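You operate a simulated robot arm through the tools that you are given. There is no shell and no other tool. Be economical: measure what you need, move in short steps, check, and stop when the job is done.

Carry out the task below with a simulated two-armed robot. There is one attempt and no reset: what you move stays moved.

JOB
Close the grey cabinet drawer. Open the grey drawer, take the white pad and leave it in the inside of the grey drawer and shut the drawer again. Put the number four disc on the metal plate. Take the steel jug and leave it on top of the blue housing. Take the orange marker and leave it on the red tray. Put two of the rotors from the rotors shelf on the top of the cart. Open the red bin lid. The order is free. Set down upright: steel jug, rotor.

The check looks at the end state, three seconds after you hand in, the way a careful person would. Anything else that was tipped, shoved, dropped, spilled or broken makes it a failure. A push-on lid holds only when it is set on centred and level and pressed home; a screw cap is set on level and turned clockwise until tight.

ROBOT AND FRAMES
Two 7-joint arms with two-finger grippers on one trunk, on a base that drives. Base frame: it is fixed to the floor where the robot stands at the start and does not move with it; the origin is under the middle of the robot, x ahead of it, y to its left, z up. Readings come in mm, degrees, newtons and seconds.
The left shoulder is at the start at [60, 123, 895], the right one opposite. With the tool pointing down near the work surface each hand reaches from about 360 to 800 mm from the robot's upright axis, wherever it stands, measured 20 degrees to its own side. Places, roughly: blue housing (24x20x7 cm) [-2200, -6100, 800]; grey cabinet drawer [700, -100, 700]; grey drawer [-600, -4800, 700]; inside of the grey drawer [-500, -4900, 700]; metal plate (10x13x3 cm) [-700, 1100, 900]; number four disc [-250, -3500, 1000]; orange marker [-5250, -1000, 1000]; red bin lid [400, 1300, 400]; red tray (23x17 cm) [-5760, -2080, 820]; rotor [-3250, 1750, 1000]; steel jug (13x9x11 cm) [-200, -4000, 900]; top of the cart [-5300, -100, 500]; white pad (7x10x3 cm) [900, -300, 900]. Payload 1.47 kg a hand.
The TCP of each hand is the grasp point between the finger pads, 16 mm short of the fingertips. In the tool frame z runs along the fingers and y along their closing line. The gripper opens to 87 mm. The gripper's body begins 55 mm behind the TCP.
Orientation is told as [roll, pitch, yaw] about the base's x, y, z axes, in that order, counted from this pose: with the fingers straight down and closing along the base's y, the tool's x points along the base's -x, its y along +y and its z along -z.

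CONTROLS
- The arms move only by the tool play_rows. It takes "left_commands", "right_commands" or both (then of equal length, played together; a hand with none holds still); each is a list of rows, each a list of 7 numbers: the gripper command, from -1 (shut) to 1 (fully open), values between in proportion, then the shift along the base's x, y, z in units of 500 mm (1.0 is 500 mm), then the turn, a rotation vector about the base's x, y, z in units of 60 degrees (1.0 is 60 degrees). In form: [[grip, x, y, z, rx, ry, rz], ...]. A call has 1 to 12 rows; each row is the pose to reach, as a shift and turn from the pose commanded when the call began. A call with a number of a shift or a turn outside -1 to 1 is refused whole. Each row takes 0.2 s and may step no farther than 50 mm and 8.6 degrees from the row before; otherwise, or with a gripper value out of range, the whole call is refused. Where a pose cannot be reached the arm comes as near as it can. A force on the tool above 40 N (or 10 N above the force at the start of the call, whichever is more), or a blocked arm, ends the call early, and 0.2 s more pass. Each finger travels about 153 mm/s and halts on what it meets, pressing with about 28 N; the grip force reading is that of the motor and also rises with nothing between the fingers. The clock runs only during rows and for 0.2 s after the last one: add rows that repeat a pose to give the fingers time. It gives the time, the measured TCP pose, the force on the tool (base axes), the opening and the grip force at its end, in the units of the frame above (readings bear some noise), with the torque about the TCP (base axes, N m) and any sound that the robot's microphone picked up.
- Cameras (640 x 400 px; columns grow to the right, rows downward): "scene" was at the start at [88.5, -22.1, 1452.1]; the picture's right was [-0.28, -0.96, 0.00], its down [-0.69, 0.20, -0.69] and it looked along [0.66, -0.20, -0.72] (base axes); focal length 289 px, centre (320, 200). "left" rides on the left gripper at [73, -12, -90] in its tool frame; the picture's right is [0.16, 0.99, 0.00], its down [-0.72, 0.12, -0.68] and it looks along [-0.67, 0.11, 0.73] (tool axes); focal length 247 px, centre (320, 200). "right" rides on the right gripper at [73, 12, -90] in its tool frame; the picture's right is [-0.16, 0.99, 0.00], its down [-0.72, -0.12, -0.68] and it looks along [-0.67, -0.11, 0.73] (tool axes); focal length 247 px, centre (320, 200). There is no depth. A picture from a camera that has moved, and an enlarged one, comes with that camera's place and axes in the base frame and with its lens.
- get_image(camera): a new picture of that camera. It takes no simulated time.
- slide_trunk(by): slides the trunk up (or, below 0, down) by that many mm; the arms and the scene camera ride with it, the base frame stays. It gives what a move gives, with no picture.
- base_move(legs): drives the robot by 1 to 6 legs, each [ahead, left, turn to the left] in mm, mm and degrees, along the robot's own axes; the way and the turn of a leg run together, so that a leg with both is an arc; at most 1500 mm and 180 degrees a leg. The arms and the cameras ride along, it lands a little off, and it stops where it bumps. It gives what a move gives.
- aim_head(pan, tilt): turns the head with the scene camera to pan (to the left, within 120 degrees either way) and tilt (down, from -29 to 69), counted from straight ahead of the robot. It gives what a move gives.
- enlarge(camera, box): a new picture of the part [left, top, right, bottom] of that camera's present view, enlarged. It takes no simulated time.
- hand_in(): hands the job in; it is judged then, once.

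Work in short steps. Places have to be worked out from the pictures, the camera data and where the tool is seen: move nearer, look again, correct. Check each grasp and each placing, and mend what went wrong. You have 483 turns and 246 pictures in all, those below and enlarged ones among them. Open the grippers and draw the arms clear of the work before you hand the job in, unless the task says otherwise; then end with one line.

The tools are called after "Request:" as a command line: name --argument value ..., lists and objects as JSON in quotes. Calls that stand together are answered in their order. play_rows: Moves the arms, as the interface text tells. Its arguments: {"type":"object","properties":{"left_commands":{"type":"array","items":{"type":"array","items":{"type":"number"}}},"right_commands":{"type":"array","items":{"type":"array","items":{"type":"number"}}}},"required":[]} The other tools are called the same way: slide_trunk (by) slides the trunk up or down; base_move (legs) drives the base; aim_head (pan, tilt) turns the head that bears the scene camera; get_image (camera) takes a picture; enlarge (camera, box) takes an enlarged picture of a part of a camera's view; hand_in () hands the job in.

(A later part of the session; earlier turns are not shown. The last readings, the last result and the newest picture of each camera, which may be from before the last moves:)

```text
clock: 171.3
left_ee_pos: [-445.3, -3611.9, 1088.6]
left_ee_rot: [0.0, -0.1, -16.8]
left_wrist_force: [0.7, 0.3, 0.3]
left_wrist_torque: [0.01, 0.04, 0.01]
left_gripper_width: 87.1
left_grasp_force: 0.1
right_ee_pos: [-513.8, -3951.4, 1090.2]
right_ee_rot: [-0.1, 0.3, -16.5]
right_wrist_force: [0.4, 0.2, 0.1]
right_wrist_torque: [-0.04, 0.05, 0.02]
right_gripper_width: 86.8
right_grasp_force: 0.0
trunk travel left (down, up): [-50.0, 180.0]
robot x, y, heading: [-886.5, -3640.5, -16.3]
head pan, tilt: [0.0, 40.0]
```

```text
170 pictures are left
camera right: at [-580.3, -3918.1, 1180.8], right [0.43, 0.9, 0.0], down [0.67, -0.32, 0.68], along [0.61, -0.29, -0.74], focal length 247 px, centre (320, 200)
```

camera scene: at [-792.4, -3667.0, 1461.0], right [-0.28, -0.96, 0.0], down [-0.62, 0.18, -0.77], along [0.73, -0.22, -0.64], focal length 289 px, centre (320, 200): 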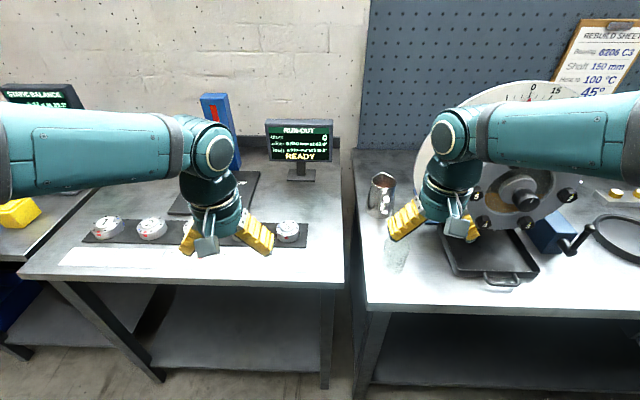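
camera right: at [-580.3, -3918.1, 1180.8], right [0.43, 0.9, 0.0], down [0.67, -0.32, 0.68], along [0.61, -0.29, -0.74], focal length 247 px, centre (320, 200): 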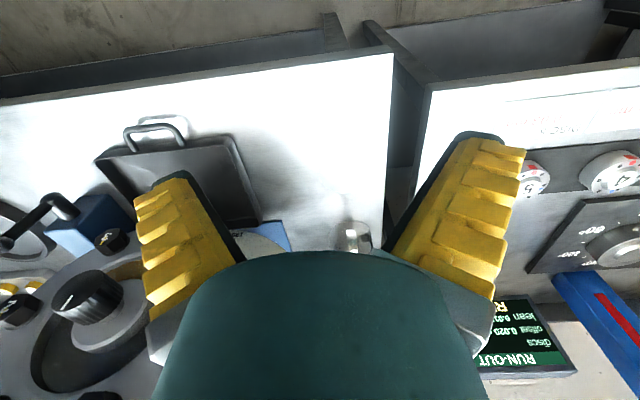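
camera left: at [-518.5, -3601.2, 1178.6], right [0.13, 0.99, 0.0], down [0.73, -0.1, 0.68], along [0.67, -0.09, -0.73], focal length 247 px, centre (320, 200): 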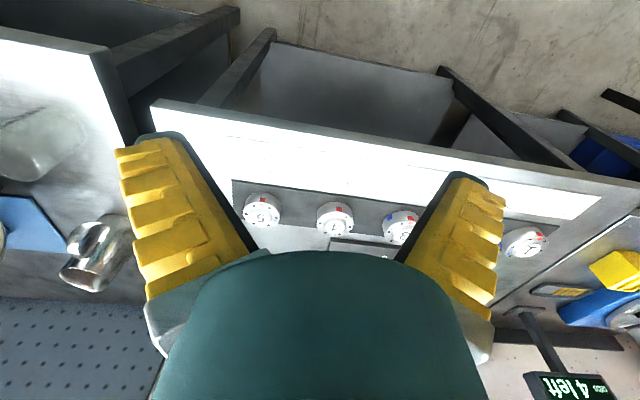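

Disc 4 confirmed at (-189,-3618). I move the left hand above it.

Request:
play_rows --left_commands '[[1, 0.085, -0.002, -0.02, 0, 0, 0], [1, 0.17, -0.004, -0.04, 0, 0, 0], [1, 0.255, -0.006, -0.06, 0, 0, 0], [1, 0.34, -0.008, -0.09, 0, 0, 0], [1, 0.42, -0.01, -0.13, 0, 0, 0], [1, 0.49, -0.011, -0.18, 0, 0, 0], [1, 0.512, -0.012, -0.25, 0, 0, 0]]'

Request:
get_image --camera "left"

```text
clock: 172.9
left_ee_pos: [-191.5, -3618.7, 962.8]
left_ee_rot: [0.0, 0.0, -16.8]
left_wrist_force: [0.6, 0.3, 0.5]
left_wrist_torque: [-0.03, 0.02, 0.05]
left_gripper_width: 86.9
left_grasp_force: 0.0
right_ee_pos: [-512.9, -3950.2, 1088.8]
right_ee_rot: [-0.1, 0.3, -16.5]
right_wrist_force: [-0.3, 0.0, 0.1]
right_wrist_torque: [0.02, 0.01, -0.05]
right_gripper_width: 87.2
right_grasp_force: 0.0
trunk travel left (down, up): [-50.0, 180.0]
robot x, y, heading: [-886.9, -3641.5, -16.5]
head pan, tilt: [0.0, 40.0]
```

```text
169 pictures are left
camera left: at [-263.6, -3608.1, 1052.0], right [0.13, 0.99, 0.0], down [0.73, -0.1, 0.68], along [0.67, -0.09, -0.73], focal length 247 px, centre (320, 200)
```

left: 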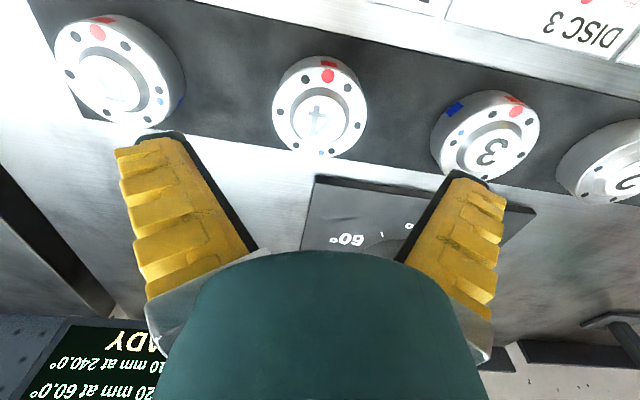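

Aligned over disc 4. I descend and close.

Request:
play_rows --left_commands '[[1, 0.004, 0, -0.06, 0, 0, 0], [1, 0.005, 0, -0.12, 0, 0, 0], [1, 0.005, 0, -0.15, 0, 0, 0], [1, 0.005, 0, -0.17, 0, 0, 0], [1, 0.005, 0, -0.182, 0, 0, 0]]'

Request:
get_image --camera "left"

```text
clock: 174.1
left_ee_pos: [-187.7, -3618.5, 870.3]
left_ee_rot: [0.1, -0.1, -16.8]
left_wrist_force: [0.1, -0.5, 0.5]
left_wrist_torque: [-0.01, -0.02, 0.01]
left_gripper_width: 87.0
left_grasp_force: 0.0
right_ee_pos: [-513.6, -3951.3, 1090.3]
right_ee_rot: [-0.1, 0.4, -16.4]
right_wrist_force: [-0.9, -0.5, -0.3]
right_wrist_torque: [0.0, -0.01, 0.02]
right_gripper_width: 86.9
right_grasp_force: 0.2
trunk travel left (down, up): [-50.0, 180.0]
robot x, y, heading: [-888.7, -3639.1, -16.2]
head pan, tilt: [0.0, 40.0]
```

```text
168 pictures are left
camera left: at [-259.6, -3606.7, 961.6], right [0.13, 0.99, 0.0], down [0.73, -0.1, 0.68], along [0.68, -0.09, -0.73], focal length 247 px, centre (320, 200)
```

left: 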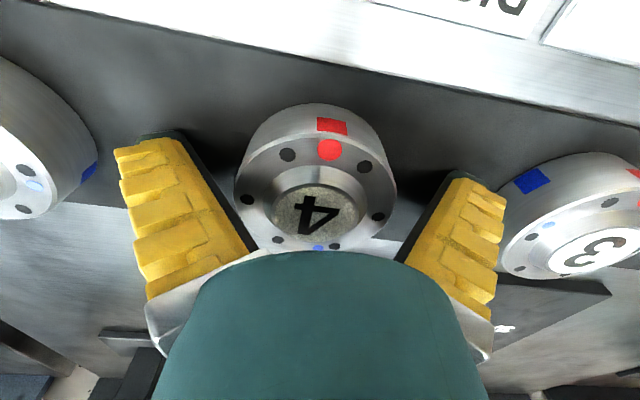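

Request:
play_rows --left_commands '[[0.6, 0, 0, -0.003, 0, 0, 0], [-1, 0, 0, -0.003, 0, 0, 0], [-1, 0, 0, -0.003, 0, 0, 0], [-1, 0, 0, 0.03, 0, 0, 0], [-1, 0, 0, 0.1, 0, 0, 0], [-1, 0, 0, 0.18, 0, 0, 0], [-1, 0, 0, 0.26, 0, 0, 0], [-1, -0.08, 0.02, 0.32, 0, 0, 0], [-1, -0.16, 0.04, 0.38, 0, 0, 0], [-1, -0.25, 0.06, 0.4, 0, 0, 0]]'

Request:
get_image --camera "left"

Request:
enlarge --camera "scene" --box '[340, 130, 500, 290]'

```text
refused: row 8 steps farther than a row can; nothing moved
```

```text
167 pictures are left
camera left: at [-259.6, -3606.7, 961.6], right [0.13, 0.99, 0.0], down [0.73, -0.1, 0.68], along [0.68, -0.09, -0.73], focal length 247 px, centre (320, 200)
```

left: 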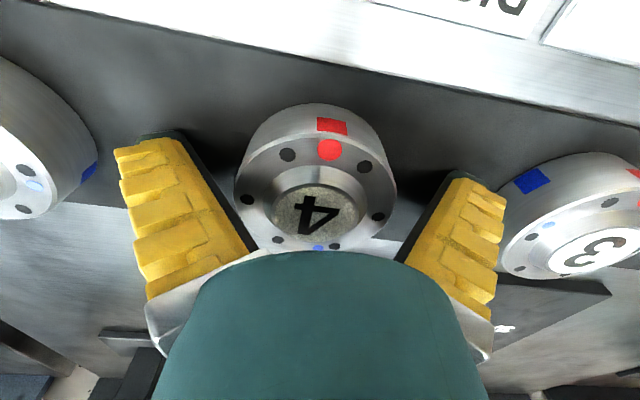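

```text
2.50 times, centred on (420, 210) of scene
camera zoom: at [-793.0, -3666.8, 1461.0], right [-0.28, -0.96, 0.0], down [-0.62, 0.18, -0.77], along [0.73, -0.22, -0.64], focal length 723 px, centre (70, 175)
```

zoom: 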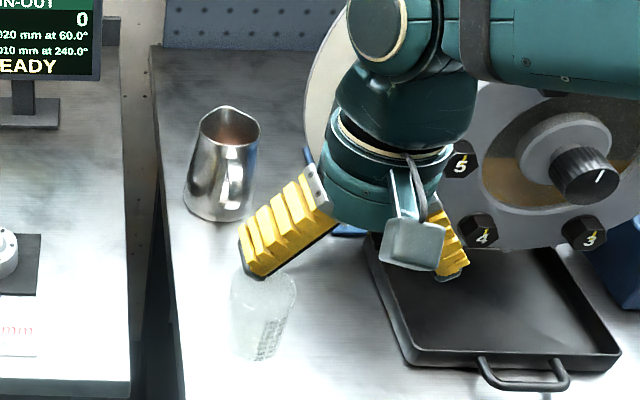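

The step was slightly too long; repeating with shorter ones. The jug (a pitcher, handle toward me) stands behind a glass beaker.

Request:
play_rows --left_commands '[[0.6, 0, 0, -0.003, 0, 0, 0], [-1, 0, 0, -0.003, 0, 0, 0], [-1, 0, 0, -0.003, 0, 0, 0], [-1, 0, 0, 0.03, 0, 0, 0], [-1, 0, 0, 0.1, 0, 0, 0], [-1, 0, 0, 0.18, 0, 0, 0], [-1, 0, 0, 0.26, 0, 0, 0], [-1, -0.06, 0.02, 0.32, 0, 0, 0], [-1, -0.14, 0.04, 0.36, 0, 0, 0], [-1, -0.22, 0.06, 0.38, 0, 0, 0]]'

Request:
get_image --camera "left"

```text
clock: 176.3
left_ee_pos: [-298.2, -3585.9, 1063.0]
left_ee_rot: [0.1, -0.1, -16.7]
left_wrist_force: [-0.5, 0.0, -1.3]
left_wrist_torque: [-0.02, -0.01, -0.03]
left_gripper_width: 64.3
left_grasp_force: 27.2
right_ee_pos: [-514.8, -3950.3, 1091.4]
right_ee_rot: [0.0, 0.1, -16.5]
right_wrist_force: [0.1, -0.2, -0.3]
right_wrist_torque: [-0.01, -0.05, -0.02]
right_gripper_width: 87.1
right_grasp_force: 0.1
trunk travel left (down, up): [-50.0, 180.0]
robot x, y, heading: [-886.1, -3640.7, -16.3]
head pan, tilt: [0.0, 40.0]
```

```text
165 pictures are left
camera left: at [-371.3, -3576.1, 1153.0], right [0.13, 0.99, 0.0], down [0.72, -0.1, 0.68], along [0.68, -0.09, -0.73], focal length 247 px, centre (320, 200)
```

left: 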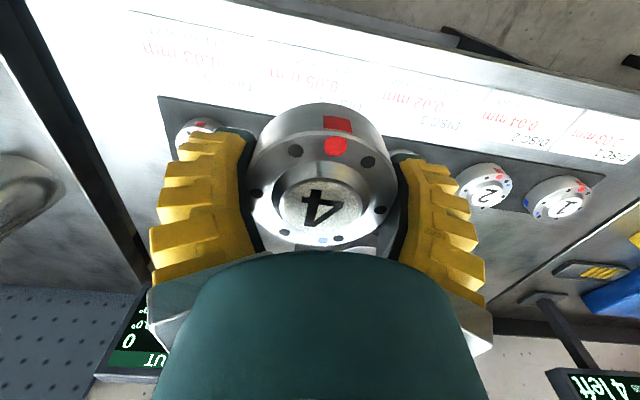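

Disc 4 held (64 mm). Jug centre ≈(-217,-4027), glass beaker at ≈(-420,-3975). I drive a bit closer, then bring the open right hand high over the jug.

Request:
base_move --legs '[[70, -40, 0]]'

Request:
get_image --camera "right"

```text
clock: 177.3
left_ee_pos: [-241.7, -3645.1, 1061.2]
left_ee_rot: [0.2, -0.1, -16.8]
left_wrist_force: [0.0, -0.3, -2.6]
left_wrist_torque: [0.0, 0.01, 0.02]
left_gripper_width: 64.2
left_grasp_force: 27.9
right_ee_pos: [-458.5, -4008.9, 1089.9]
right_ee_rot: [0.0, 0.4, -16.5]
right_wrist_force: [-0.3, -1.2, 0.3]
right_wrist_torque: [0.01, -0.01, 0.02]
right_gripper_width: 86.9
right_grasp_force: 0.0
trunk travel left (down, up): [-50.0, 180.0]
robot x, y, heading: [-828.8, -3696.5, -16.6]
head pan, tilt: [0.0, 40.0]
```

```text
164 pictures are left
camera right: at [-525.0, -3976.0, 1180.5], right [0.43, 0.9, 0.0], down [0.67, -0.32, 0.68], along [0.61, -0.29, -0.74], focal length 247 px, centre (320, 200)
```

right: 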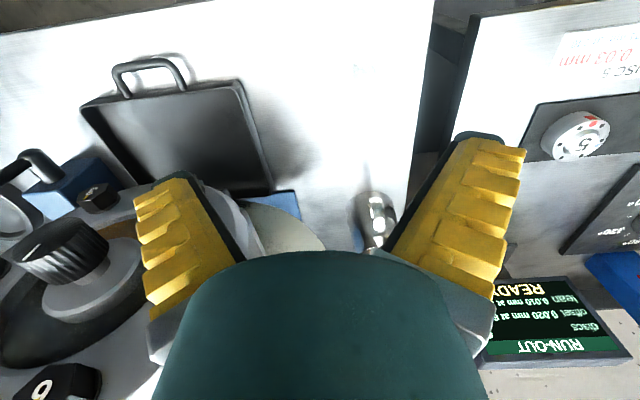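

Request:
play_rows --right_commands '[[1, 0.09, -0.005, 0.0, 0, 0, 0], [1, 0.18, -0.01, 0.0, 0, 0, 0], [1, 0.27, -0.015, 0.0, 0, 0, 0], [1, 0.35, -0.02, 0.0, 0, 0, 0]]'

Request:
get_image --camera "right"

Request:
enlarge --camera "scene" --box '[330, 80, 530, 240]'

```text
clock: 178.3
left_ee_pos: [-241.6, -3645.0, 1062.0]
left_ee_rot: [0.0, 0.0, -16.7]
left_wrist_force: [-0.1, 0.1, -1.9]
left_wrist_torque: [0.03, 0.0, 0.0]
left_gripper_width: 63.9
left_grasp_force: 27.6
right_ee_pos: [-282.9, -4018.8, 1090.8]
right_ee_rot: [0.0, 0.4, -16.5]
right_wrist_force: [0.1, -0.5, 0.3]
right_wrist_torque: [-0.01, 0.03, 0.01]
right_gripper_width: 87.0
right_grasp_force: 0.1
trunk travel left (down, up): [-50.0, 180.0]
robot x, y, heading: [-830.0, -3698.0, -16.6]
head pan, tilt: [0.0, 40.0]
```

```text
163 pictures are left
camera right: at [-349.8, -3985.4, 1181.6], right [0.43, 0.9, 0.0], down [0.67, -0.32, 0.68], along [0.61, -0.29, -0.74], focal length 247 px, centre (320, 200)
```

right: 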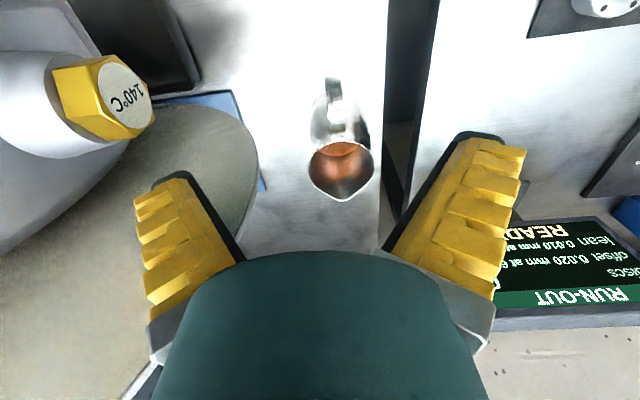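

```text
2.50 times, centred on (430, 160) of scene
camera zoom: at [-736.8, -3723.9, 1460.9], right [-0.28, -0.96, 0.0], down [-0.62, 0.18, -0.77], along [0.73, -0.22, -0.64], focal length 723 px, centre (45, 300)
```

zoom: 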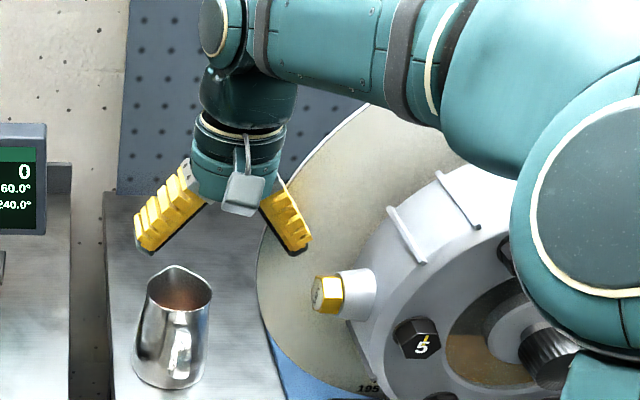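

Oil is inside the jug, so it must stay level. The dial's edge is ~76 mm to the side of the jug – enough for the open fingers. I move right above the jug and check.

Request:
play_rows --right_commands '[[0.9, 0.06, -0.004, -0.02, 0, 0, 0], [0.9, 0.12, -0.007, -0.05, 0, 0, 0]]'

Request:
get_image --camera "right"

```text
clock: 178.7
left_ee_pos: [-242.4, -3644.4, 1061.7]
left_ee_rot: [0.1, 0.0, -16.9]
left_wrist_force: [0.4, -0.7, -2.3]
left_wrist_torque: [0.01, 0.02, -0.01]
left_gripper_width: 63.7
left_grasp_force: 28.0
right_ee_pos: [-279.9, -4016.2, 1088.6]
right_ee_rot: [0.0, 1.7, -17.1]
right_wrist_force: [-23.8, 10.8, 8.5]
right_wrist_torque: [-0.67, -0.2, -1.47]
right_gripper_width: 86.2
right_grasp_force: 1.9
trunk travel left (down, up): [-50.0, 180.0]
robot x, y, heading: [-831.0, -3698.7, -16.5]
head pan, tilt: [0.0, 40.0]
stopped in row 1 (right hand): the force on the tool passed its limit at 70 N (the readings are from after the stop); the commanded pose is now the measured one
```

```text
161 pictures are left
camera right: at [-344.2, -3982.2, 1181.9], right [0.44, 0.9, 0.0], down [0.68, -0.33, 0.66], along [0.59, -0.29, -0.75], focal length 247 px, centre (320, 200)
```

right: 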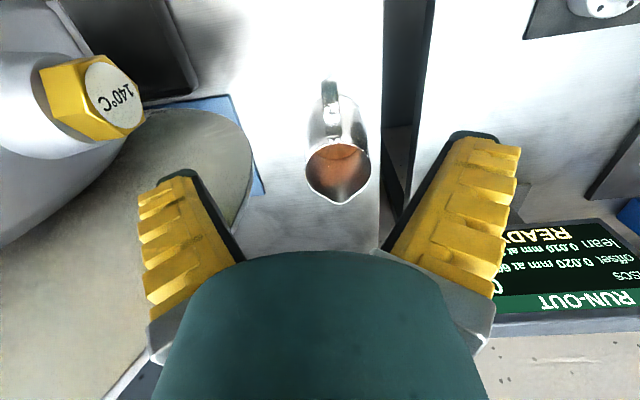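

The finger touched the dial plate, which is wider at that height. I back straight off and check that nothing shifted.

Request:
play_rows --right_commands '[[0.9, -0.06, 0.018, 0.0, 0, 0, 0], [0.9, -0.14, 0.042, 0.0, 0, 0, 0], [0.9, -0.22, 0.066, 0, 0, 0, 0], [0.9, -0.3, 0.09, 0.02, 0, 0, 0]]'

Request:
enlarge --camera "scene" --box '[330, 80, 590, 280]'

Request:
get_image --camera "right"

```text
clock: 179.7
left_ee_pos: [-241.5, -3645.2, 1061.9]
left_ee_rot: [0.1, 0.0, -16.9]
left_wrist_force: [-0.1, 0.4, -1.7]
left_wrist_torque: [-0.04, -0.02, 0.0]
left_gripper_width: 63.9
left_grasp_force: 28.2
right_ee_pos: [-429.1, -3971.6, 1096.4]
right_ee_rot: [0.0, 1.3, -17.0]
right_wrist_force: [-0.8, 0.3, -0.1]
right_wrist_torque: [0.02, -0.04, 0.04]
right_gripper_width: 83.9
right_grasp_force: 1.1
trunk travel left (down, up): [-50.0, 180.0]
robot x, y, heading: [-830.1, -3695.8, -16.4]
head pan, tilt: [0.0, 40.0]
```

```text
2.00 times, centred on (460, 180) of scene
camera zoom: at [-739.1, -3723.8, 1461.2], right [-0.28, -0.96, 0.0], down [-0.62, 0.18, -0.77], along [0.74, -0.22, -0.64], focal length 578 px, centre (40, 240)
```

zoom: 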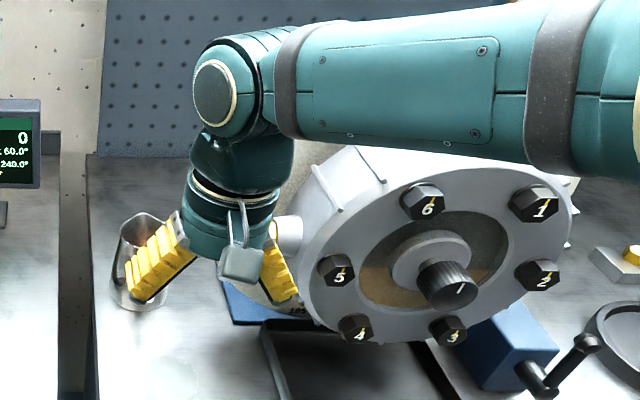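

```text
159 pictures are left
camera right: at [-494.3, -3939.0, 1187.9], right [0.44, 0.9, 0.0], down [0.67, -0.33, 0.66], along [0.6, -0.29, -0.75], focal length 247 px, centre (320, 200)
```

right: 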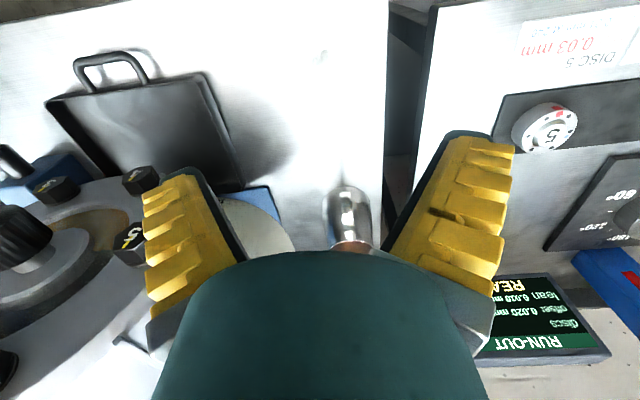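

The machine looks unmoved. I will instead tilt the hand 30° forward, so that its body stays in front of the dial plate, and straddle the jug from above and front.

Request:
play_rows --right_commands '[[0.84, 0.02, -0.006, 0, -0.034, -0.12, 0], [0.84, 0.04, -0.012, 0, -0.069, -0.24, 0], [0.84, 0.08, -0.024, 0, -0.104, -0.36, 0], [0.84, 0.13, -0.034, 0, -0.14, -0.485, 0], [0.84, 0.2, -0.048, -0.005, -0.14, -0.485, 0], [0.84, 0.272, -0.064, -0.016, -0.14, -0.485, 0]]'

Request:
get_image --camera "right"

Request:
enlarge --camera "scene" --box '[330, 80, 530, 240]'

```text
clock: 181.1
left_ee_pos: [-241.0, -3646.3, 1060.9]
left_ee_rot: [0.1, 0.0, -17.0]
left_wrist_force: [0.2, 0.6, -2.3]
left_wrist_torque: [-0.01, 0.02, -0.01]
left_gripper_width: 63.9
left_grasp_force: 28.0
right_ee_pos: [-289.8, -4004.4, 1088.7]
right_ee_rot: [0.5, -29.0, -17.1]
right_wrist_force: [-0.2, 0.1, -0.4]
right_wrist_torque: [0.01, 0.02, -0.02]
right_gripper_width: 81.7
right_grasp_force: 0.8
trunk travel left (down, up): [-50.0, 180.0]
robot x, y, heading: [-829.1, -3696.9, -16.5]
head pan, tilt: [0.0, 40.0]
```

```text
158 pictures are left
camera right: at [-391.0, -3961.6, 1133.2], right [0.42, 0.9, 0.08], down [0.26, -0.21, 0.94], along [0.87, -0.37, -0.32], focal length 247 px, centre (320, 200)
```

right: 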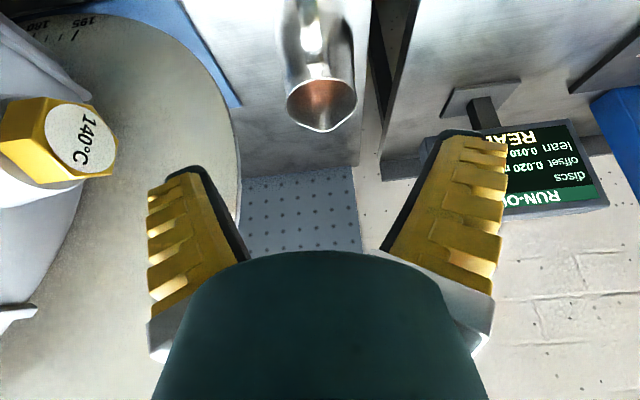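

```text
2.50 times, centred on (430, 160) of scene
camera zoom: at [-737.0, -3724.0, 1460.9], right [-0.28, -0.96, 0.0], down [-0.62, 0.18, -0.77], along [0.73, -0.22, -0.64], focal length 723 px, centre (45, 300)
```

zoom: 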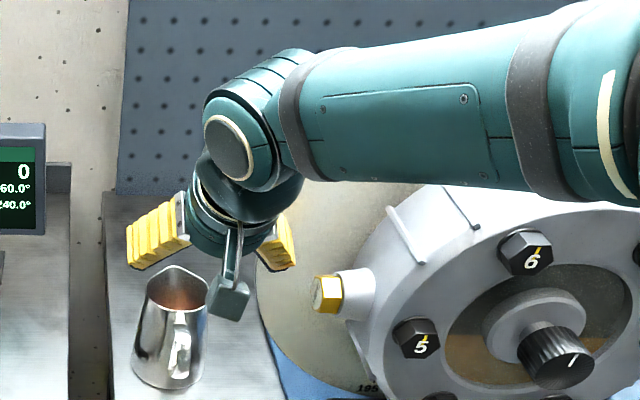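

Rim centre ≈(-216,-4027,980). The hand is laterally aligned; I slide it down along its own axis to straddle the jug, in slow steps, pausing half-way.

Request:
play_rows --right_commands '[[0.84, 0.02, -0.006, -0.05, 0, 0, 0], [0.84, 0.045, -0.0135, -0.1, 0, 0, 0], [0.84, 0.072, -0.0215, -0.15, 0, 0, 0], [0.84, 0.092, -0.0275, -0.19, 0, 0, 0]]'

Request:
get_image --camera "right"

```text
clock: 181.7
left_ee_pos: [-242.5, -3644.5, 1061.4]
left_ee_rot: [0.1, -0.1, -16.8]
left_wrist_force: [0.7, -1.2, -2.3]
left_wrist_torque: [0.07, 0.05, 0.02]
left_gripper_width: 63.7
left_grasp_force: 27.7
right_ee_pos: [-272.0, -4003.7, 1048.2]
right_ee_rot: [1.0, -29.1, -17.1]
right_wrist_force: [-18.7, 17.9, 11.3]
right_wrist_torque: [-0.82, -0.09, -1.4]
right_gripper_width: 85.7
right_grasp_force: 2.9
trunk travel left (down, up): [-50.0, 180.0]
robot x, y, heading: [-830.9, -3694.5, -16.4]
head pan, tilt: [0.0, 40.0]
stopped in row 3 (right hand): the force on the tool passed its limit at 59 N (the readings are from after the stop); the commanded pose is now the measured one
```

```text
156 pictures are left
camera right: at [-372.4, -3961.1, 1092.2], right [0.41, 0.91, 0.09], down [0.25, -0.21, 0.94], along [0.87, -0.37, -0.32], focal length 247 px, centre (320, 200)
```

right: 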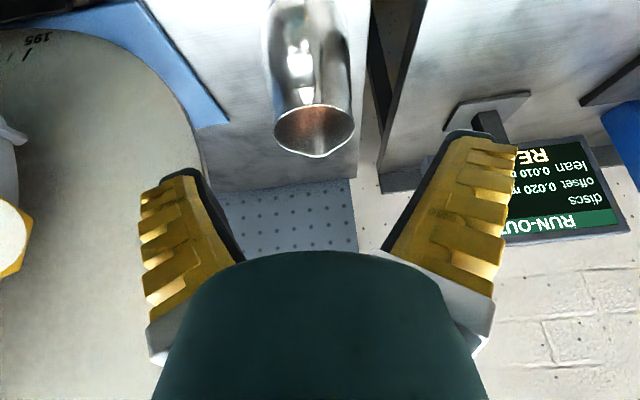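

Another light touch: the open fingertips splay wider than I reckoned, and the plate is widest high up. I back off, narrow the opening, and plan a lower path where the plate recedes (passing above the beaker).

Request:
play_rows --right_commands '[[0.76, -0.04, 0.012, 0.01, 0, 0, 0], [0.76, -0.074, 0.01, 0.01, 0, 0, 0], [0.76, -0.074, 0.01, 0.0, 0, 0, 0], [0.76, -0.07, 0.009, -0.05, 0, 0, 0], [0.76, -0.06, 0.006, -0.096, 0, 0, 0]]'

Request:
get_image --camera "right"

Request:
enlarge --camera "scene" --box '[330, 80, 530, 240]'

```text
clock: 182.9
left_ee_pos: [-242.3, -3646.5, 1060.4]
left_ee_rot: [0.1, 0.1, -16.9]
left_wrist_force: [0.0, -0.9, -2.5]
left_wrist_torque: [0.01, -0.01, 0.0]
left_gripper_width: 63.9
left_grasp_force: 27.8
right_ee_pos: [-300.6, -4005.0, 999.8]
right_ee_rot: [0.7, -29.1, -17.1]
right_wrist_force: [-0.4, 0.4, 0.5]
right_wrist_torque: [-0.01, -0.01, -0.01]
right_gripper_width: 78.9
right_grasp_force: 1.0
trunk travel left (down, up): [-50.0, 180.0]
robot x, y, heading: [-828.8, -3696.7, -16.3]
head pan, tilt: [0.0, 40.0]
```

```text
155 pictures are left
camera right: at [-401.2, -3962.0, 1043.0], right [0.42, 0.9, 0.09], down [0.25, -0.21, 0.95], along [0.87, -0.37, -0.31], focal length 247 px, centre (320, 200)
```

right: 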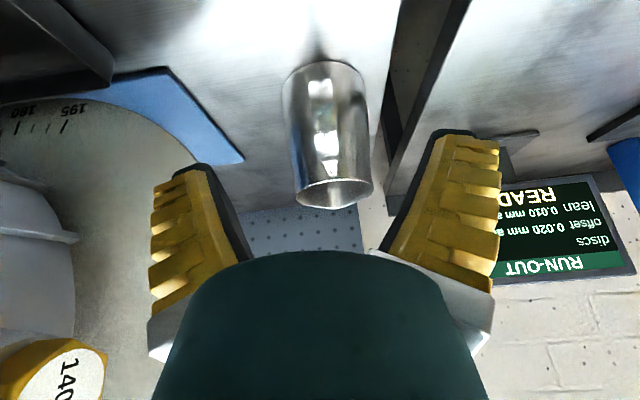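

```text
2.50 times, centred on (430, 160) of scene
camera zoom: at [-737.3, -3723.9, 1461.0], right [-0.28, -0.96, 0.0], down [-0.62, 0.18, -0.77], along [0.73, -0.22, -0.64], focal length 723 px, centre (45, 300)
```

zoom: 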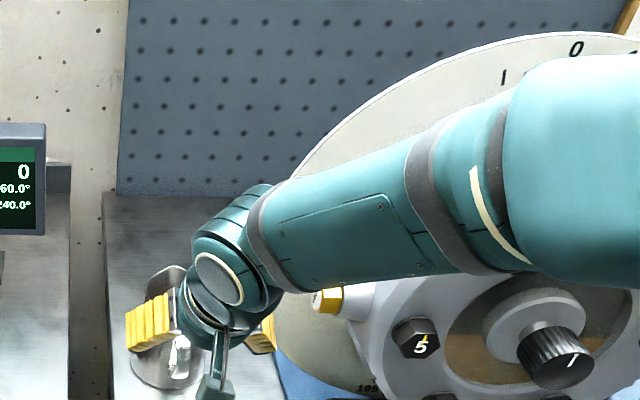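

The fingers now straddle the line to the jug, well below the plate's widest part. I slide forward and slightly down around the body.

Request:
play_rows --right_commands '[[0.76, 0.021, 0.0, -0.024, 0, 0, 0], [0.76, 0.046, -0.001, -0.05, 0, 0, 0], [0.76, 0.08, -0.012, -0.07, 0, 0, 0], [0.76, 0.118, -0.023, -0.088, 0, 0, 0]]'

Request:
get_image --camera "right"

Request:
enlarge --camera "scene" --box '[330, 80, 530, 240]'

```text
clock: 183.9
left_ee_pos: [-241.4, -3645.5, 1061.9]
left_ee_rot: [0.1, 0.1, -16.9]
left_wrist_force: [-0.3, 0.0, -2.1]
left_wrist_torque: [-0.01, -0.02, 0.0]
left_gripper_width: 63.5
left_grasp_force: 28.2
right_ee_pos: [-241.0, -4016.0, 956.3]
right_ee_rot: [0.8, -29.1, -17.1]
right_wrist_force: [0.5, -0.5, -0.5]
right_wrist_torque: [0.01, 0.04, 0.02]
right_gripper_width: 79.1
right_grasp_force: 1.6
trunk travel left (down, up): [-50.0, 180.0]
robot x, y, heading: [-832.9, -3698.8, -16.4]
head pan, tilt: [0.0, 40.0]
```

```text
153 pictures are left
camera right: at [-342.4, -3973.5, 998.9], right [0.42, 0.9, 0.09], down [0.25, -0.21, 0.95], along [0.87, -0.37, -0.31], focal length 247 px, centre (320, 200)
```

right: 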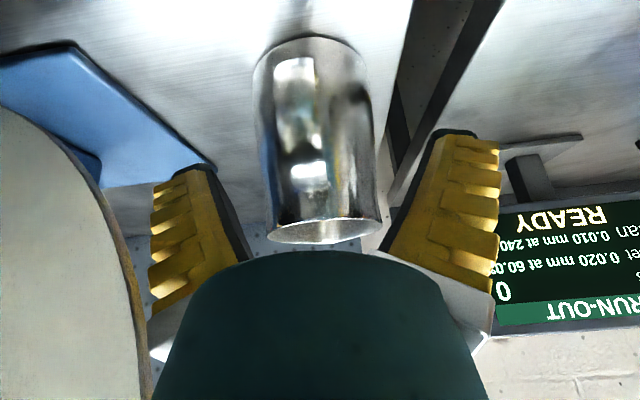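

```text
2.50 times, centred on (430, 160) of scene
camera zoom: at [-737.3, -3724.1, 1461.0], right [-0.28, -0.96, 0.0], down [-0.62, 0.18, -0.77], along [0.73, -0.22, -0.64], focal length 723 px, centre (45, 300)
```

zoom: 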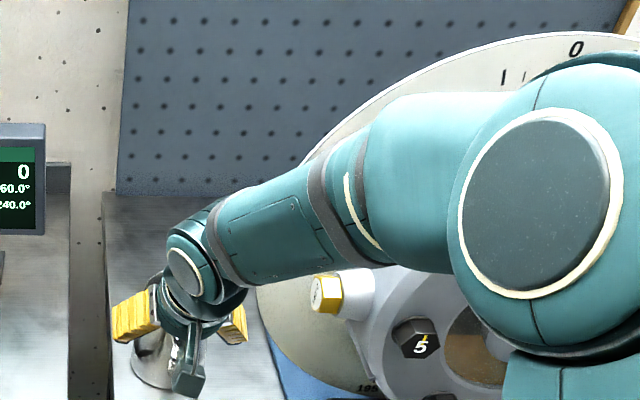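

The jug is centred between the fingers. I go 12 mm further and close on it.

Request:
play_rows --right_commands '[[0.76, 0.013, -0.004, -0.004, 0, 0, 0], [0.76, 0.025, -0.0075, -0.006, 0, 0, 0], [0.5, 0.025, -0.0075, -0.006, 0, 0, 0], [0.2, 0.025, -0.0075, -0.006, 0, 0, 0], [-0.4, 0.025, -0.0075, -0.006, 0, 0, 0], [-1, 0.025, -0.0075, -0.006, 0, 0, 0], [-1, 0.025, -0.0075, -0.006, 0, 0, 0]]'

Request:
get_image --camera "right"

```text
clock: 185.5
left_ee_pos: [-241.3, -3646.0, 1061.4]
left_ee_rot: [0.1, 0.1, -16.8]
left_wrist_force: [-0.3, -0.1, -1.9]
left_wrist_torque: [0.03, 0.01, -0.02]
left_gripper_width: 63.8
left_grasp_force: 28.2
right_ee_pos: [-229.4, -4022.2, 951.3]
right_ee_rot: [0.7, -29.2, -17.1]
right_wrist_force: [1.0, 0.2, -0.5]
right_wrist_torque: [0.06, 0.11, 0.01]
right_gripper_width: 6.0
right_grasp_force: 27.8
trunk travel left (down, up): [-50.0, 180.0]
robot x, y, heading: [-828.0, -3698.9, -16.4]
head pan, tilt: [0.0, 40.0]
```

```text
151 pictures are left
camera right: at [-329.6, -3978.3, 995.1], right [0.42, 0.9, 0.09], down [0.25, -0.21, 0.94], along [0.87, -0.37, -0.32], focal length 247 px, centre (320, 200)
```

right: 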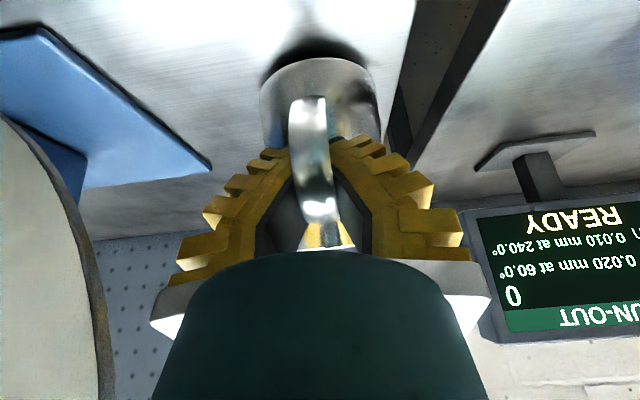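

The fingers closed to 6 mm – the jug seems to have been squeezed forward and the fingers sit within the handle. I look at it from the scene camera.

Request:
enlarge --camera "scene" --box '[340, 100, 440, 240]'

```text
2.86 times, centred on (390, 170) of scene
camera zoom: at [-737.5, -3724.1, 1461.0], right [-0.28, -0.96, 0.0], down [-0.62, 0.18, -0.77], along [0.73, -0.22, -0.64], focal length 826 px, centre (120, 286)
```

zoom: 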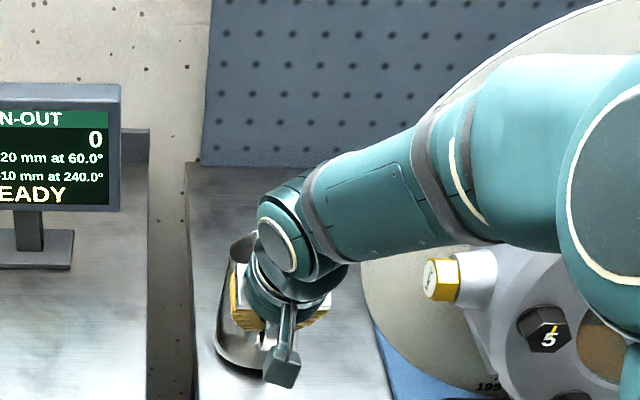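

The jug still stands upright; its centre must be ~20 mm farther than I judged. I open again, and look before moving forward.

Request:
play_rows --right_commands '[[0.0, 0, 0, 0, 0, 0, 0], [0.76, 0, 0, 0, 0, 0, 0], [0.76, 0, 0, 0, 0, 0, 0]]'

Request:
get_image --camera "right"

```text
clock: 186.3
left_ee_pos: [-241.3, -3646.7, 1062.4]
left_ee_rot: [0.1, 0.0, -16.9]
left_wrist_force: [-0.5, 0.2, -2.6]
left_wrist_torque: [0.0, -0.05, 0.01]
left_gripper_width: 63.8
left_grasp_force: 27.5
right_ee_pos: [-229.0, -4020.5, 951.5]
right_ee_rot: [0.8, -29.2, -17.1]
right_wrist_force: [-0.2, 0.1, -0.5]
right_wrist_torque: [0.04, -0.03, 0.0]
right_gripper_width: 78.8
right_grasp_force: 1.9
trunk travel left (down, up): [-50.0, 180.0]
robot x, y, heading: [-831.4, -3699.5, -16.4]
head pan, tilt: [0.0, 40.0]
```

```text
149 pictures are left
camera right: at [-329.6, -3978.2, 995.6], right [0.42, 0.9, 0.09], down [0.25, -0.21, 0.95], along [0.87, -0.37, -0.31], focal length 247 px, centre (320, 200)
```

right: 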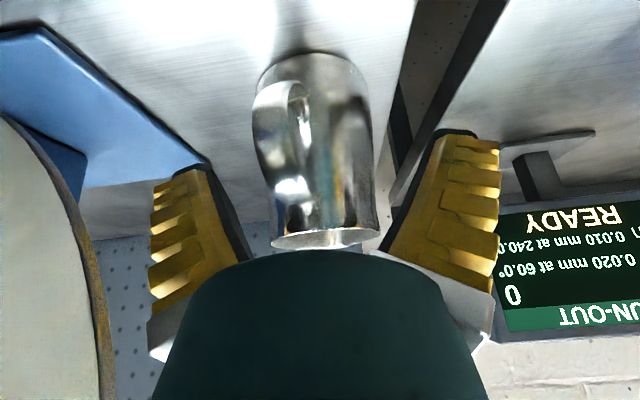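

The jug turned a little (handle now to the right-front) but is upright; centre ≈n 976, i.e. 40 mm ahead of the TCP. I advance 20 mm and look.

Request:
play_rows --right_commands '[[0.8, 0.018, -0.009, 0.004, 0, 0, 0], [0.8, 0.038, -0.015, 0.006, 0, 0, 0]]'

Request:
get_image --camera "right"

```text
clock: 186.9
left_ee_pos: [-241.9, -3645.1, 1061.0]
left_ee_rot: [0.1, -0.1, -16.8]
left_wrist_force: [0.1, -0.1, -1.6]
left_wrist_torque: [-0.01, -0.01, -0.01]
left_gripper_width: 63.6
left_grasp_force: 28.1
right_ee_pos: [-208.2, -4027.4, 953.3]
right_ee_rot: [0.7, -29.1, -17.1]
right_wrist_force: [-0.3, 0.6, -0.3]
right_wrist_torque: [0.02, 0.01, -0.04]
right_gripper_width: 80.2
right_grasp_force: 1.4
trunk travel left (down, up): [-50.0, 180.0]
robot x, y, heading: [-830.9, -3697.0, -16.4]
head pan, tilt: [0.0, 40.0]
```

```text
148 pictures are left
camera right: at [-309.4, -3985.2, 997.9], right [0.42, 0.91, 0.09], down [0.25, -0.21, 0.95], along [0.87, -0.37, -0.31], focal length 247 px, centre (320, 200)
```

right: 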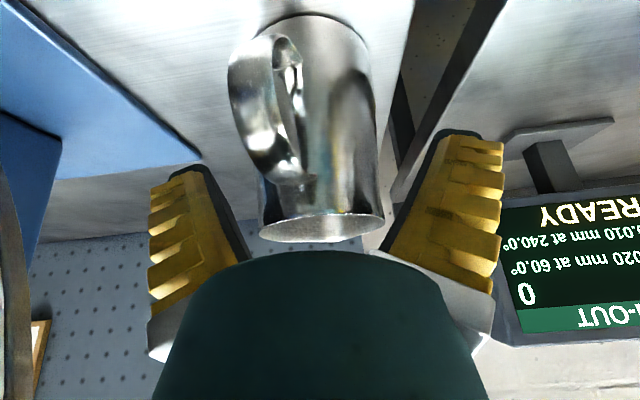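

Centre is now 18 mm ahead; rim at z≈971. I advance the rest and 8 mm lower.

Request:
play_rows --right_commands '[[0.8, 0.018, -0.006, -0.006, 0, 0, 0], [0.8, 0.036, -0.011, -0.016, 0, 0, 0]]'

Request:
get_image --camera "right"

```text
clock: 187.5
left_ee_pos: [-241.1, -3647.0, 1061.2]
left_ee_rot: [0.1, 0.0, -16.9]
left_wrist_force: [-0.3, -0.5, -2.2]
left_wrist_torque: [-0.03, 0.01, -0.04]
left_gripper_width: 63.8
left_grasp_force: 27.8
right_ee_pos: [-191.9, -4034.6, 947.3]
right_ee_rot: [0.8, -29.1, -17.1]
right_wrist_force: [-0.8, -0.2, -0.8]
right_wrist_torque: [0.0, -0.01, -0.02]
right_gripper_width: 80.4
right_grasp_force: 1.6
trunk travel left (down, up): [-50.0, 180.0]
robot x, y, heading: [-829.7, -3691.3, -16.4]
head pan, tilt: [0.0, 40.0]
```

```text
147 pictures are left
camera right: at [-292.3, -3990.7, 990.8], right [0.42, 0.9, 0.09], down [0.25, -0.21, 0.95], along [0.87, -0.37, -0.31], focal length 247 px, centre (320, 200)
```

right: 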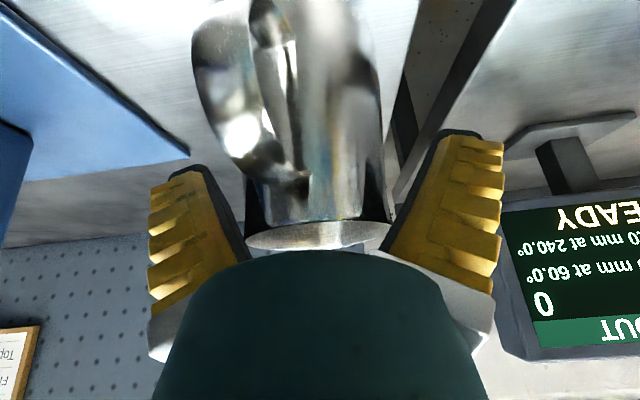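

Centred now. I close slowly.

Request:
play_rows --right_commands '[[0.6, 0, 0, 0, 0, 0, 0], [0.4, 0, 0, 0, 0, 0, 0], [0.2, 0, 0, 0, 0, 0, 0], [-0.4, 0, 0, 0, 0, 0, 0], [-1, 0, 0, 0, 0, 0, 0]]'

Request:
get_image --camera "right"

```text
clock: 188.7
left_ee_pos: [-239.9, -3646.2, 1061.6]
left_ee_rot: [0.1, 0.0, -16.9]
left_wrist_force: [-0.4, 0.4, -3.1]
left_wrist_torque: [-0.02, 0.01, -0.04]
left_gripper_width: 63.4
left_grasp_force: 28.2
right_ee_pos: [-192.2, -4033.7, 948.0]
right_ee_rot: [0.8, -29.3, -17.1]
right_wrist_force: [-1.5, -1.3, 0.8]
right_wrist_torque: [0.03, -0.06, 0.03]
right_gripper_width: 69.4
right_grasp_force: 28.1
trunk travel left (down, up): [-50.0, 180.0]
robot x, y, heading: [-828.2, -3696.7, -16.4]
head pan, tilt: [0.0, 40.0]
```

```text
146 pictures are left
camera right: at [-292.5, -3990.6, 991.0], right [0.42, 0.9, 0.09], down [0.25, -0.21, 0.95], along [0.87, -0.37, -0.31], focal length 247 px, centre (320, 200)
```

right: 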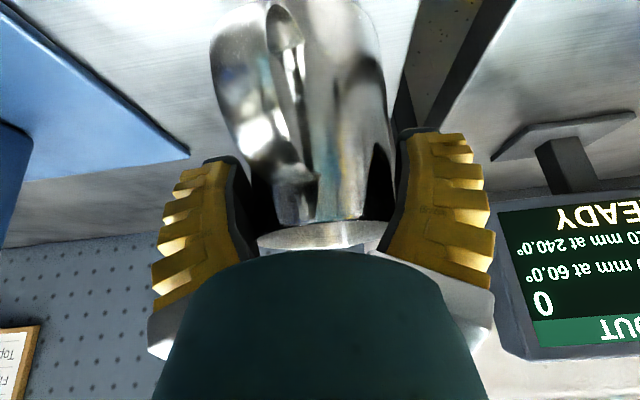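

Held at 69 mm, level. I lift 25 mm, shift left away from the dial, and then raise it slowly.

Request:
play_rows --right_commands '[[-1, 0, 0, 0.015, 0, 0, 0], [-1, 0, 0, 0.035, 0, 0, 0], [-1, 0, 0, 0.055, 0, 0, 0], [-1, 0.0115, 0.038, 0.06, 0, 0, 0], [-1, 0.024, 0.08, 0.065, 0, 0, 0], [-1, 0.0356, 0.119, 0.075, 0, 0, 0], [-1, 0.0356, 0.119, 0.11, 0, 0, 0], [-1, 0.0356, 0.119, 0.15, 0, 0, 0], [-1, 0.0356, 0.119, 0.19, 0, 0, 0], [-1, 0.0356, 0.119, 0.23, 0, 0, 0], [-1, 0.0356, 0.119, 0.27, 0, 0, 0]]'

Request:
get_image --camera "scene"

Request:
get_image --camera "right"

```text
clock: 191.1
left_ee_pos: [-241.7, -3645.0, 1062.6]
left_ee_rot: [0.2, 0.0, -17.0]
left_wrist_force: [0.3, 0.3, -1.9]
left_wrist_torque: [0.0, 0.01, -0.03]
left_gripper_width: 63.6
left_grasp_force: 28.1
right_ee_pos: [-172.6, -3974.3, 1082.2]
right_ee_rot: [0.8, -29.1, -17.1]
right_wrist_force: [0.0, 0.2, -3.0]
right_wrist_torque: [0.03, 0.04, -0.01]
right_gripper_width: 69.4
right_grasp_force: 27.6
trunk travel left (down, up): [-50.0, 180.0]
robot x, y, heading: [-827.3, -3695.8, -16.6]
head pan, tilt: [0.0, 40.0]
```

```text
145 pictures are left
camera scene: at [-737.6, -3724.1, 1461.0], right [-0.28, -0.96, 0.0], down [-0.62, 0.18, -0.77], along [0.73, -0.22, -0.64], focal length 289 px, centre (320, 200)
```

scene: 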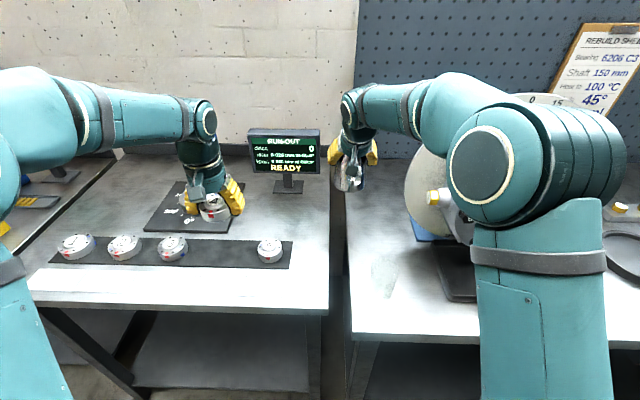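

```text
144 pictures are left
camera right: at [-273.9, -3931.7, 1125.9], right [0.42, 0.9, 0.09], down [0.25, -0.21, 0.95], along [0.87, -0.37, -0.31], focal length 247 px, centre (320, 200)
```

right: 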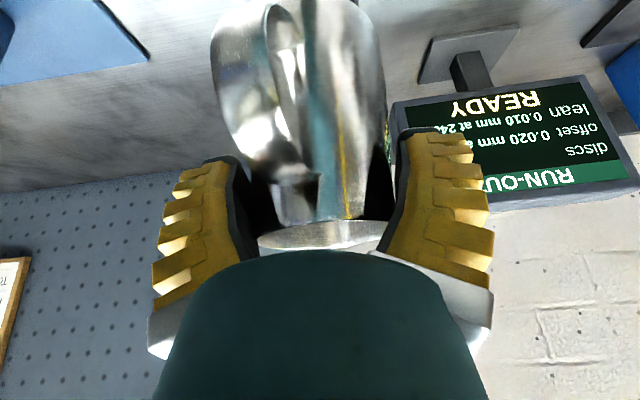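

Jug lifted level, beaker and dial untouched. I back the base off slowly in one straight leg, then draw the jug in.

Request:
base_move --legs '[[-400, 0, 0]]'

Request:
play_rows --right_commands '[[-1, -0.06, 0.012, 0, 0, 0, 0], [-1, -0.12, 0.024, 0, 0, 0, 0], [-1, -0.18, 0.036, 0, 0, 0, 0], [-1, -0.24, 0.048, 0, 0, 0, 0], [-1, -0.3, 0.06, 0, 0, 0, 0], [-1, -0.36, 0.06, 0, 0, 0, 0], [-1, -0.4, 0.06, 0, 0, 0, 0]]'

Request:
aim_head --pan -80 --tilt 20

Request:
get_image --camera "scene"

```text
clock: 193.6
left_ee_pos: [-625.2, -3533.9, 1061.5]
left_ee_rot: [0.0, 0.0, -17.0]
left_wrist_force: [0.4, 0.1, -2.2]
left_wrist_torque: [0.02, 0.02, 0.03]
left_gripper_width: 63.3
left_grasp_force: 27.9
right_ee_pos: [-558.7, -3862.2, 1082.8]
right_ee_rot: [0.8, -29.2, -17.3]
right_wrist_force: [-0.4, -0.3, -4.0]
right_wrist_torque: [0.0, 0.02, 0.05]
right_gripper_width: 69.3
right_grasp_force: 27.9
trunk travel left (down, up): [-50.0, 180.0]
robot x, y, heading: [-1210.9, -3582.7, -16.6]
head pan, tilt: [0.0, 40.0]
```

```text
clock: 195.2
left_ee_pos: [-625.0, -3534.2, 1060.9]
left_ee_rot: [0.3, 0.0, -17.1]
left_wrist_force: [-0.8, -0.3, -1.4]
left_wrist_torque: [-0.03, -0.01, -0.01]
left_gripper_width: 63.5
left_grasp_force: 28.1
right_ee_pos: [-757.7, -3832.2, 1081.9]
right_ee_rot: [0.8, -29.2, -17.3]
right_wrist_force: [0.3, 0.8, -3.7]
right_wrist_torque: [0.01, 0.04, 0.0]
right_gripper_width: 69.1
right_grasp_force: 28.2
trunk travel left (down, up): [-50.0, 180.0]
robot x, y, heading: [-1213.4, -3582.2, -16.4]
head pan, tilt: [0.0, 40.0]
```

```text
clock: 196.7
left_ee_pos: [-624.9, -3533.4, 1061.4]
left_ee_rot: [0.1, 0.1, -17.1]
left_wrist_force: [0.1, -0.3, -2.3]
left_wrist_torque: [0.02, 0.0, 0.01]
left_gripper_width: 63.2
left_grasp_force: 28.0
right_ee_pos: [-757.7, -3833.2, 1081.9]
right_ee_rot: [0.8, -29.1, -17.3]
right_wrist_force: [-0.2, 0.5, -4.1]
right_wrist_torque: [0.02, 0.09, 0.02]
right_gripper_width: 68.8
right_grasp_force: 27.8
trunk travel left (down, up): [-50.0, 180.0]
robot x, y, heading: [-1214.9, -3583.1, -16.7]
head pan, tilt: [-80.0, 20.0]
```

```text
143 pictures are left
camera scene: at [-1213.4, -3678.2, 1492.4], right [-0.99, 0.12, 0.0], down [0.04, 0.34, -0.94], along [-0.11, -0.93, -0.34], focal length 289 px, centre (320, 200)
```

scene: 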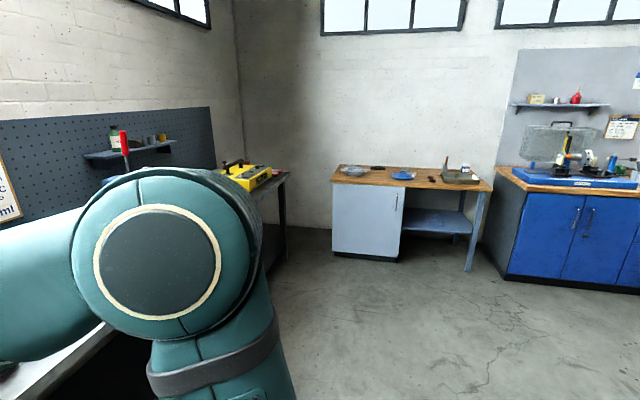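

The blue housing is the blue object on the wooden desk. I turn right 90° and drive toward it.

Request:
base_move --legs '[[0, 0, -90], [1500, -40, 0]]'

Request:
aim_head --pan -5 --tilt 35

Request:
get_image --camera "scene"

```text
refused: leg 2 is longer than a leg can be; nothing moved
```

```text
clock: 198.2
left_ee_pos: [-625.1, -3534.2, 1061.0]
left_ee_rot: [0.1, 0.1, -17.1]
left_wrist_force: [0.5, -0.8, -1.9]
left_wrist_torque: [0.01, 0.02, 0.02]
left_gripper_width: 63.3
left_grasp_force: 27.4
right_ee_pos: [-758.1, -3832.4, 1081.6]
right_ee_rot: [0.8, -29.1, -17.3]
right_wrist_force: [0.3, -0.3, -3.9]
right_wrist_torque: [0.01, 0.04, -0.03]
right_gripper_width: 69.0
right_grasp_force: 28.5
trunk travel left (down, up): [-50.0, 180.0]
robot x, y, heading: [-1214.8, -3578.2, -16.6]
head pan, tilt: [-5.0, 35.0]
```

```text
142 pictures are left
camera scene: at [-1120.8, -3618.3, 1468.6], right [-0.37, -0.93, 0.0], down [-0.53, 0.21, -0.82], along [0.76, -0.3, -0.57], focal length 289 px, centre (320, 200)
```

scene: 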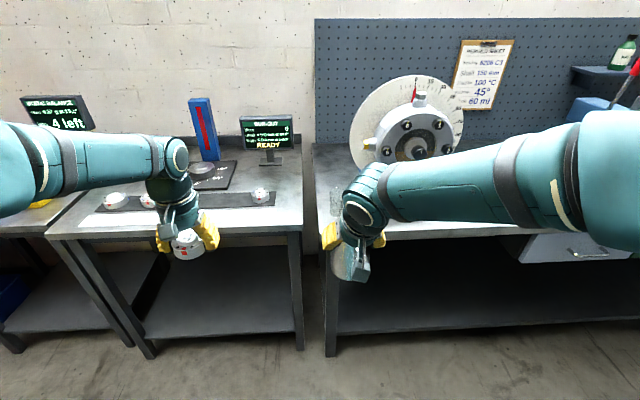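

The leg was a shade too long. Before going on, I zoom on the grey drawer at the right edge to check that it is really shut.

Request:
enlarge --camera "scene" --box '[500, 200, 640, 290]'

```text
4.44 times, centred on (570, 245) of scene
camera zoom: at [-1120.8, -3618.3, 1468.6], right [-0.37, -0.93, 0.0], down [-0.53, 0.21, -0.82], along [0.76, -0.3, -0.57], focal length 1285 px, centre (-791, 0)
```

zoom: 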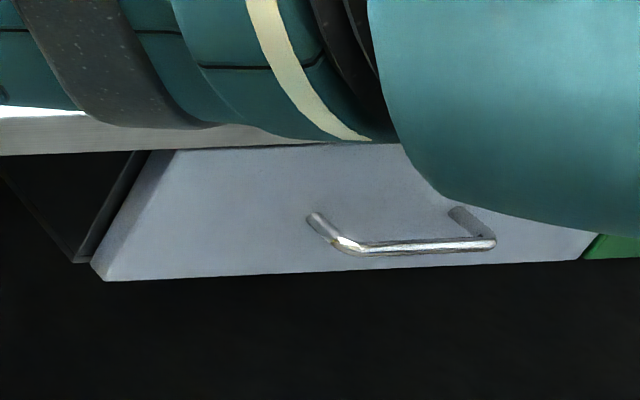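

The grey face is flush with the green one beside it: shut. Now I turn and drive.

Request:
base_move --legs '[[0, 0, -90], [1400, -40, 0]]'

Request:
get_image --camera "scene"

```text
clock: 208.9
left_ee_pos: [-1619.9, -5484.5, 1061.0]
left_ee_rot: [0.0, 0.0, -108.2]
left_wrist_force: [0.9, -0.7, -2.5]
left_wrist_torque: [0.0, 0.02, 0.01]
left_gripper_width: 63.1
left_grasp_force: 27.9
right_ee_pos: [-1917.7, -5345.6, 1080.8]
right_ee_rot: [0.8, -29.1, -108.5]
right_wrist_force: [0.2, -0.5, -3.8]
right_wrist_torque: [0.04, -0.02, 0.03]
right_gripper_width: 67.8
right_grasp_force: 28.2
trunk travel left (down, up): [-50.0, 180.0]
robot x, y, heading: [-1660.1, -4895.7, -107.9]
head pan, tilt: [-5.0, 35.0]
```

```text
140 pictures are left
camera scene: at [-1695.1, -4984.7, 1468.5], right [-0.92, 0.39, 0.0], down [0.22, 0.53, -0.82], along [-0.32, -0.76, -0.57], focal length 289 px, centre (320, 200)
```

scene: 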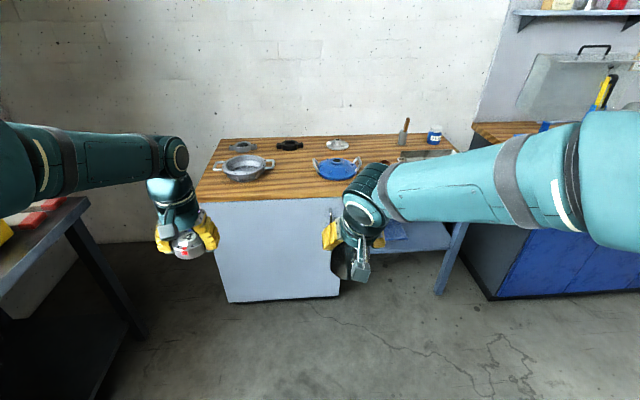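

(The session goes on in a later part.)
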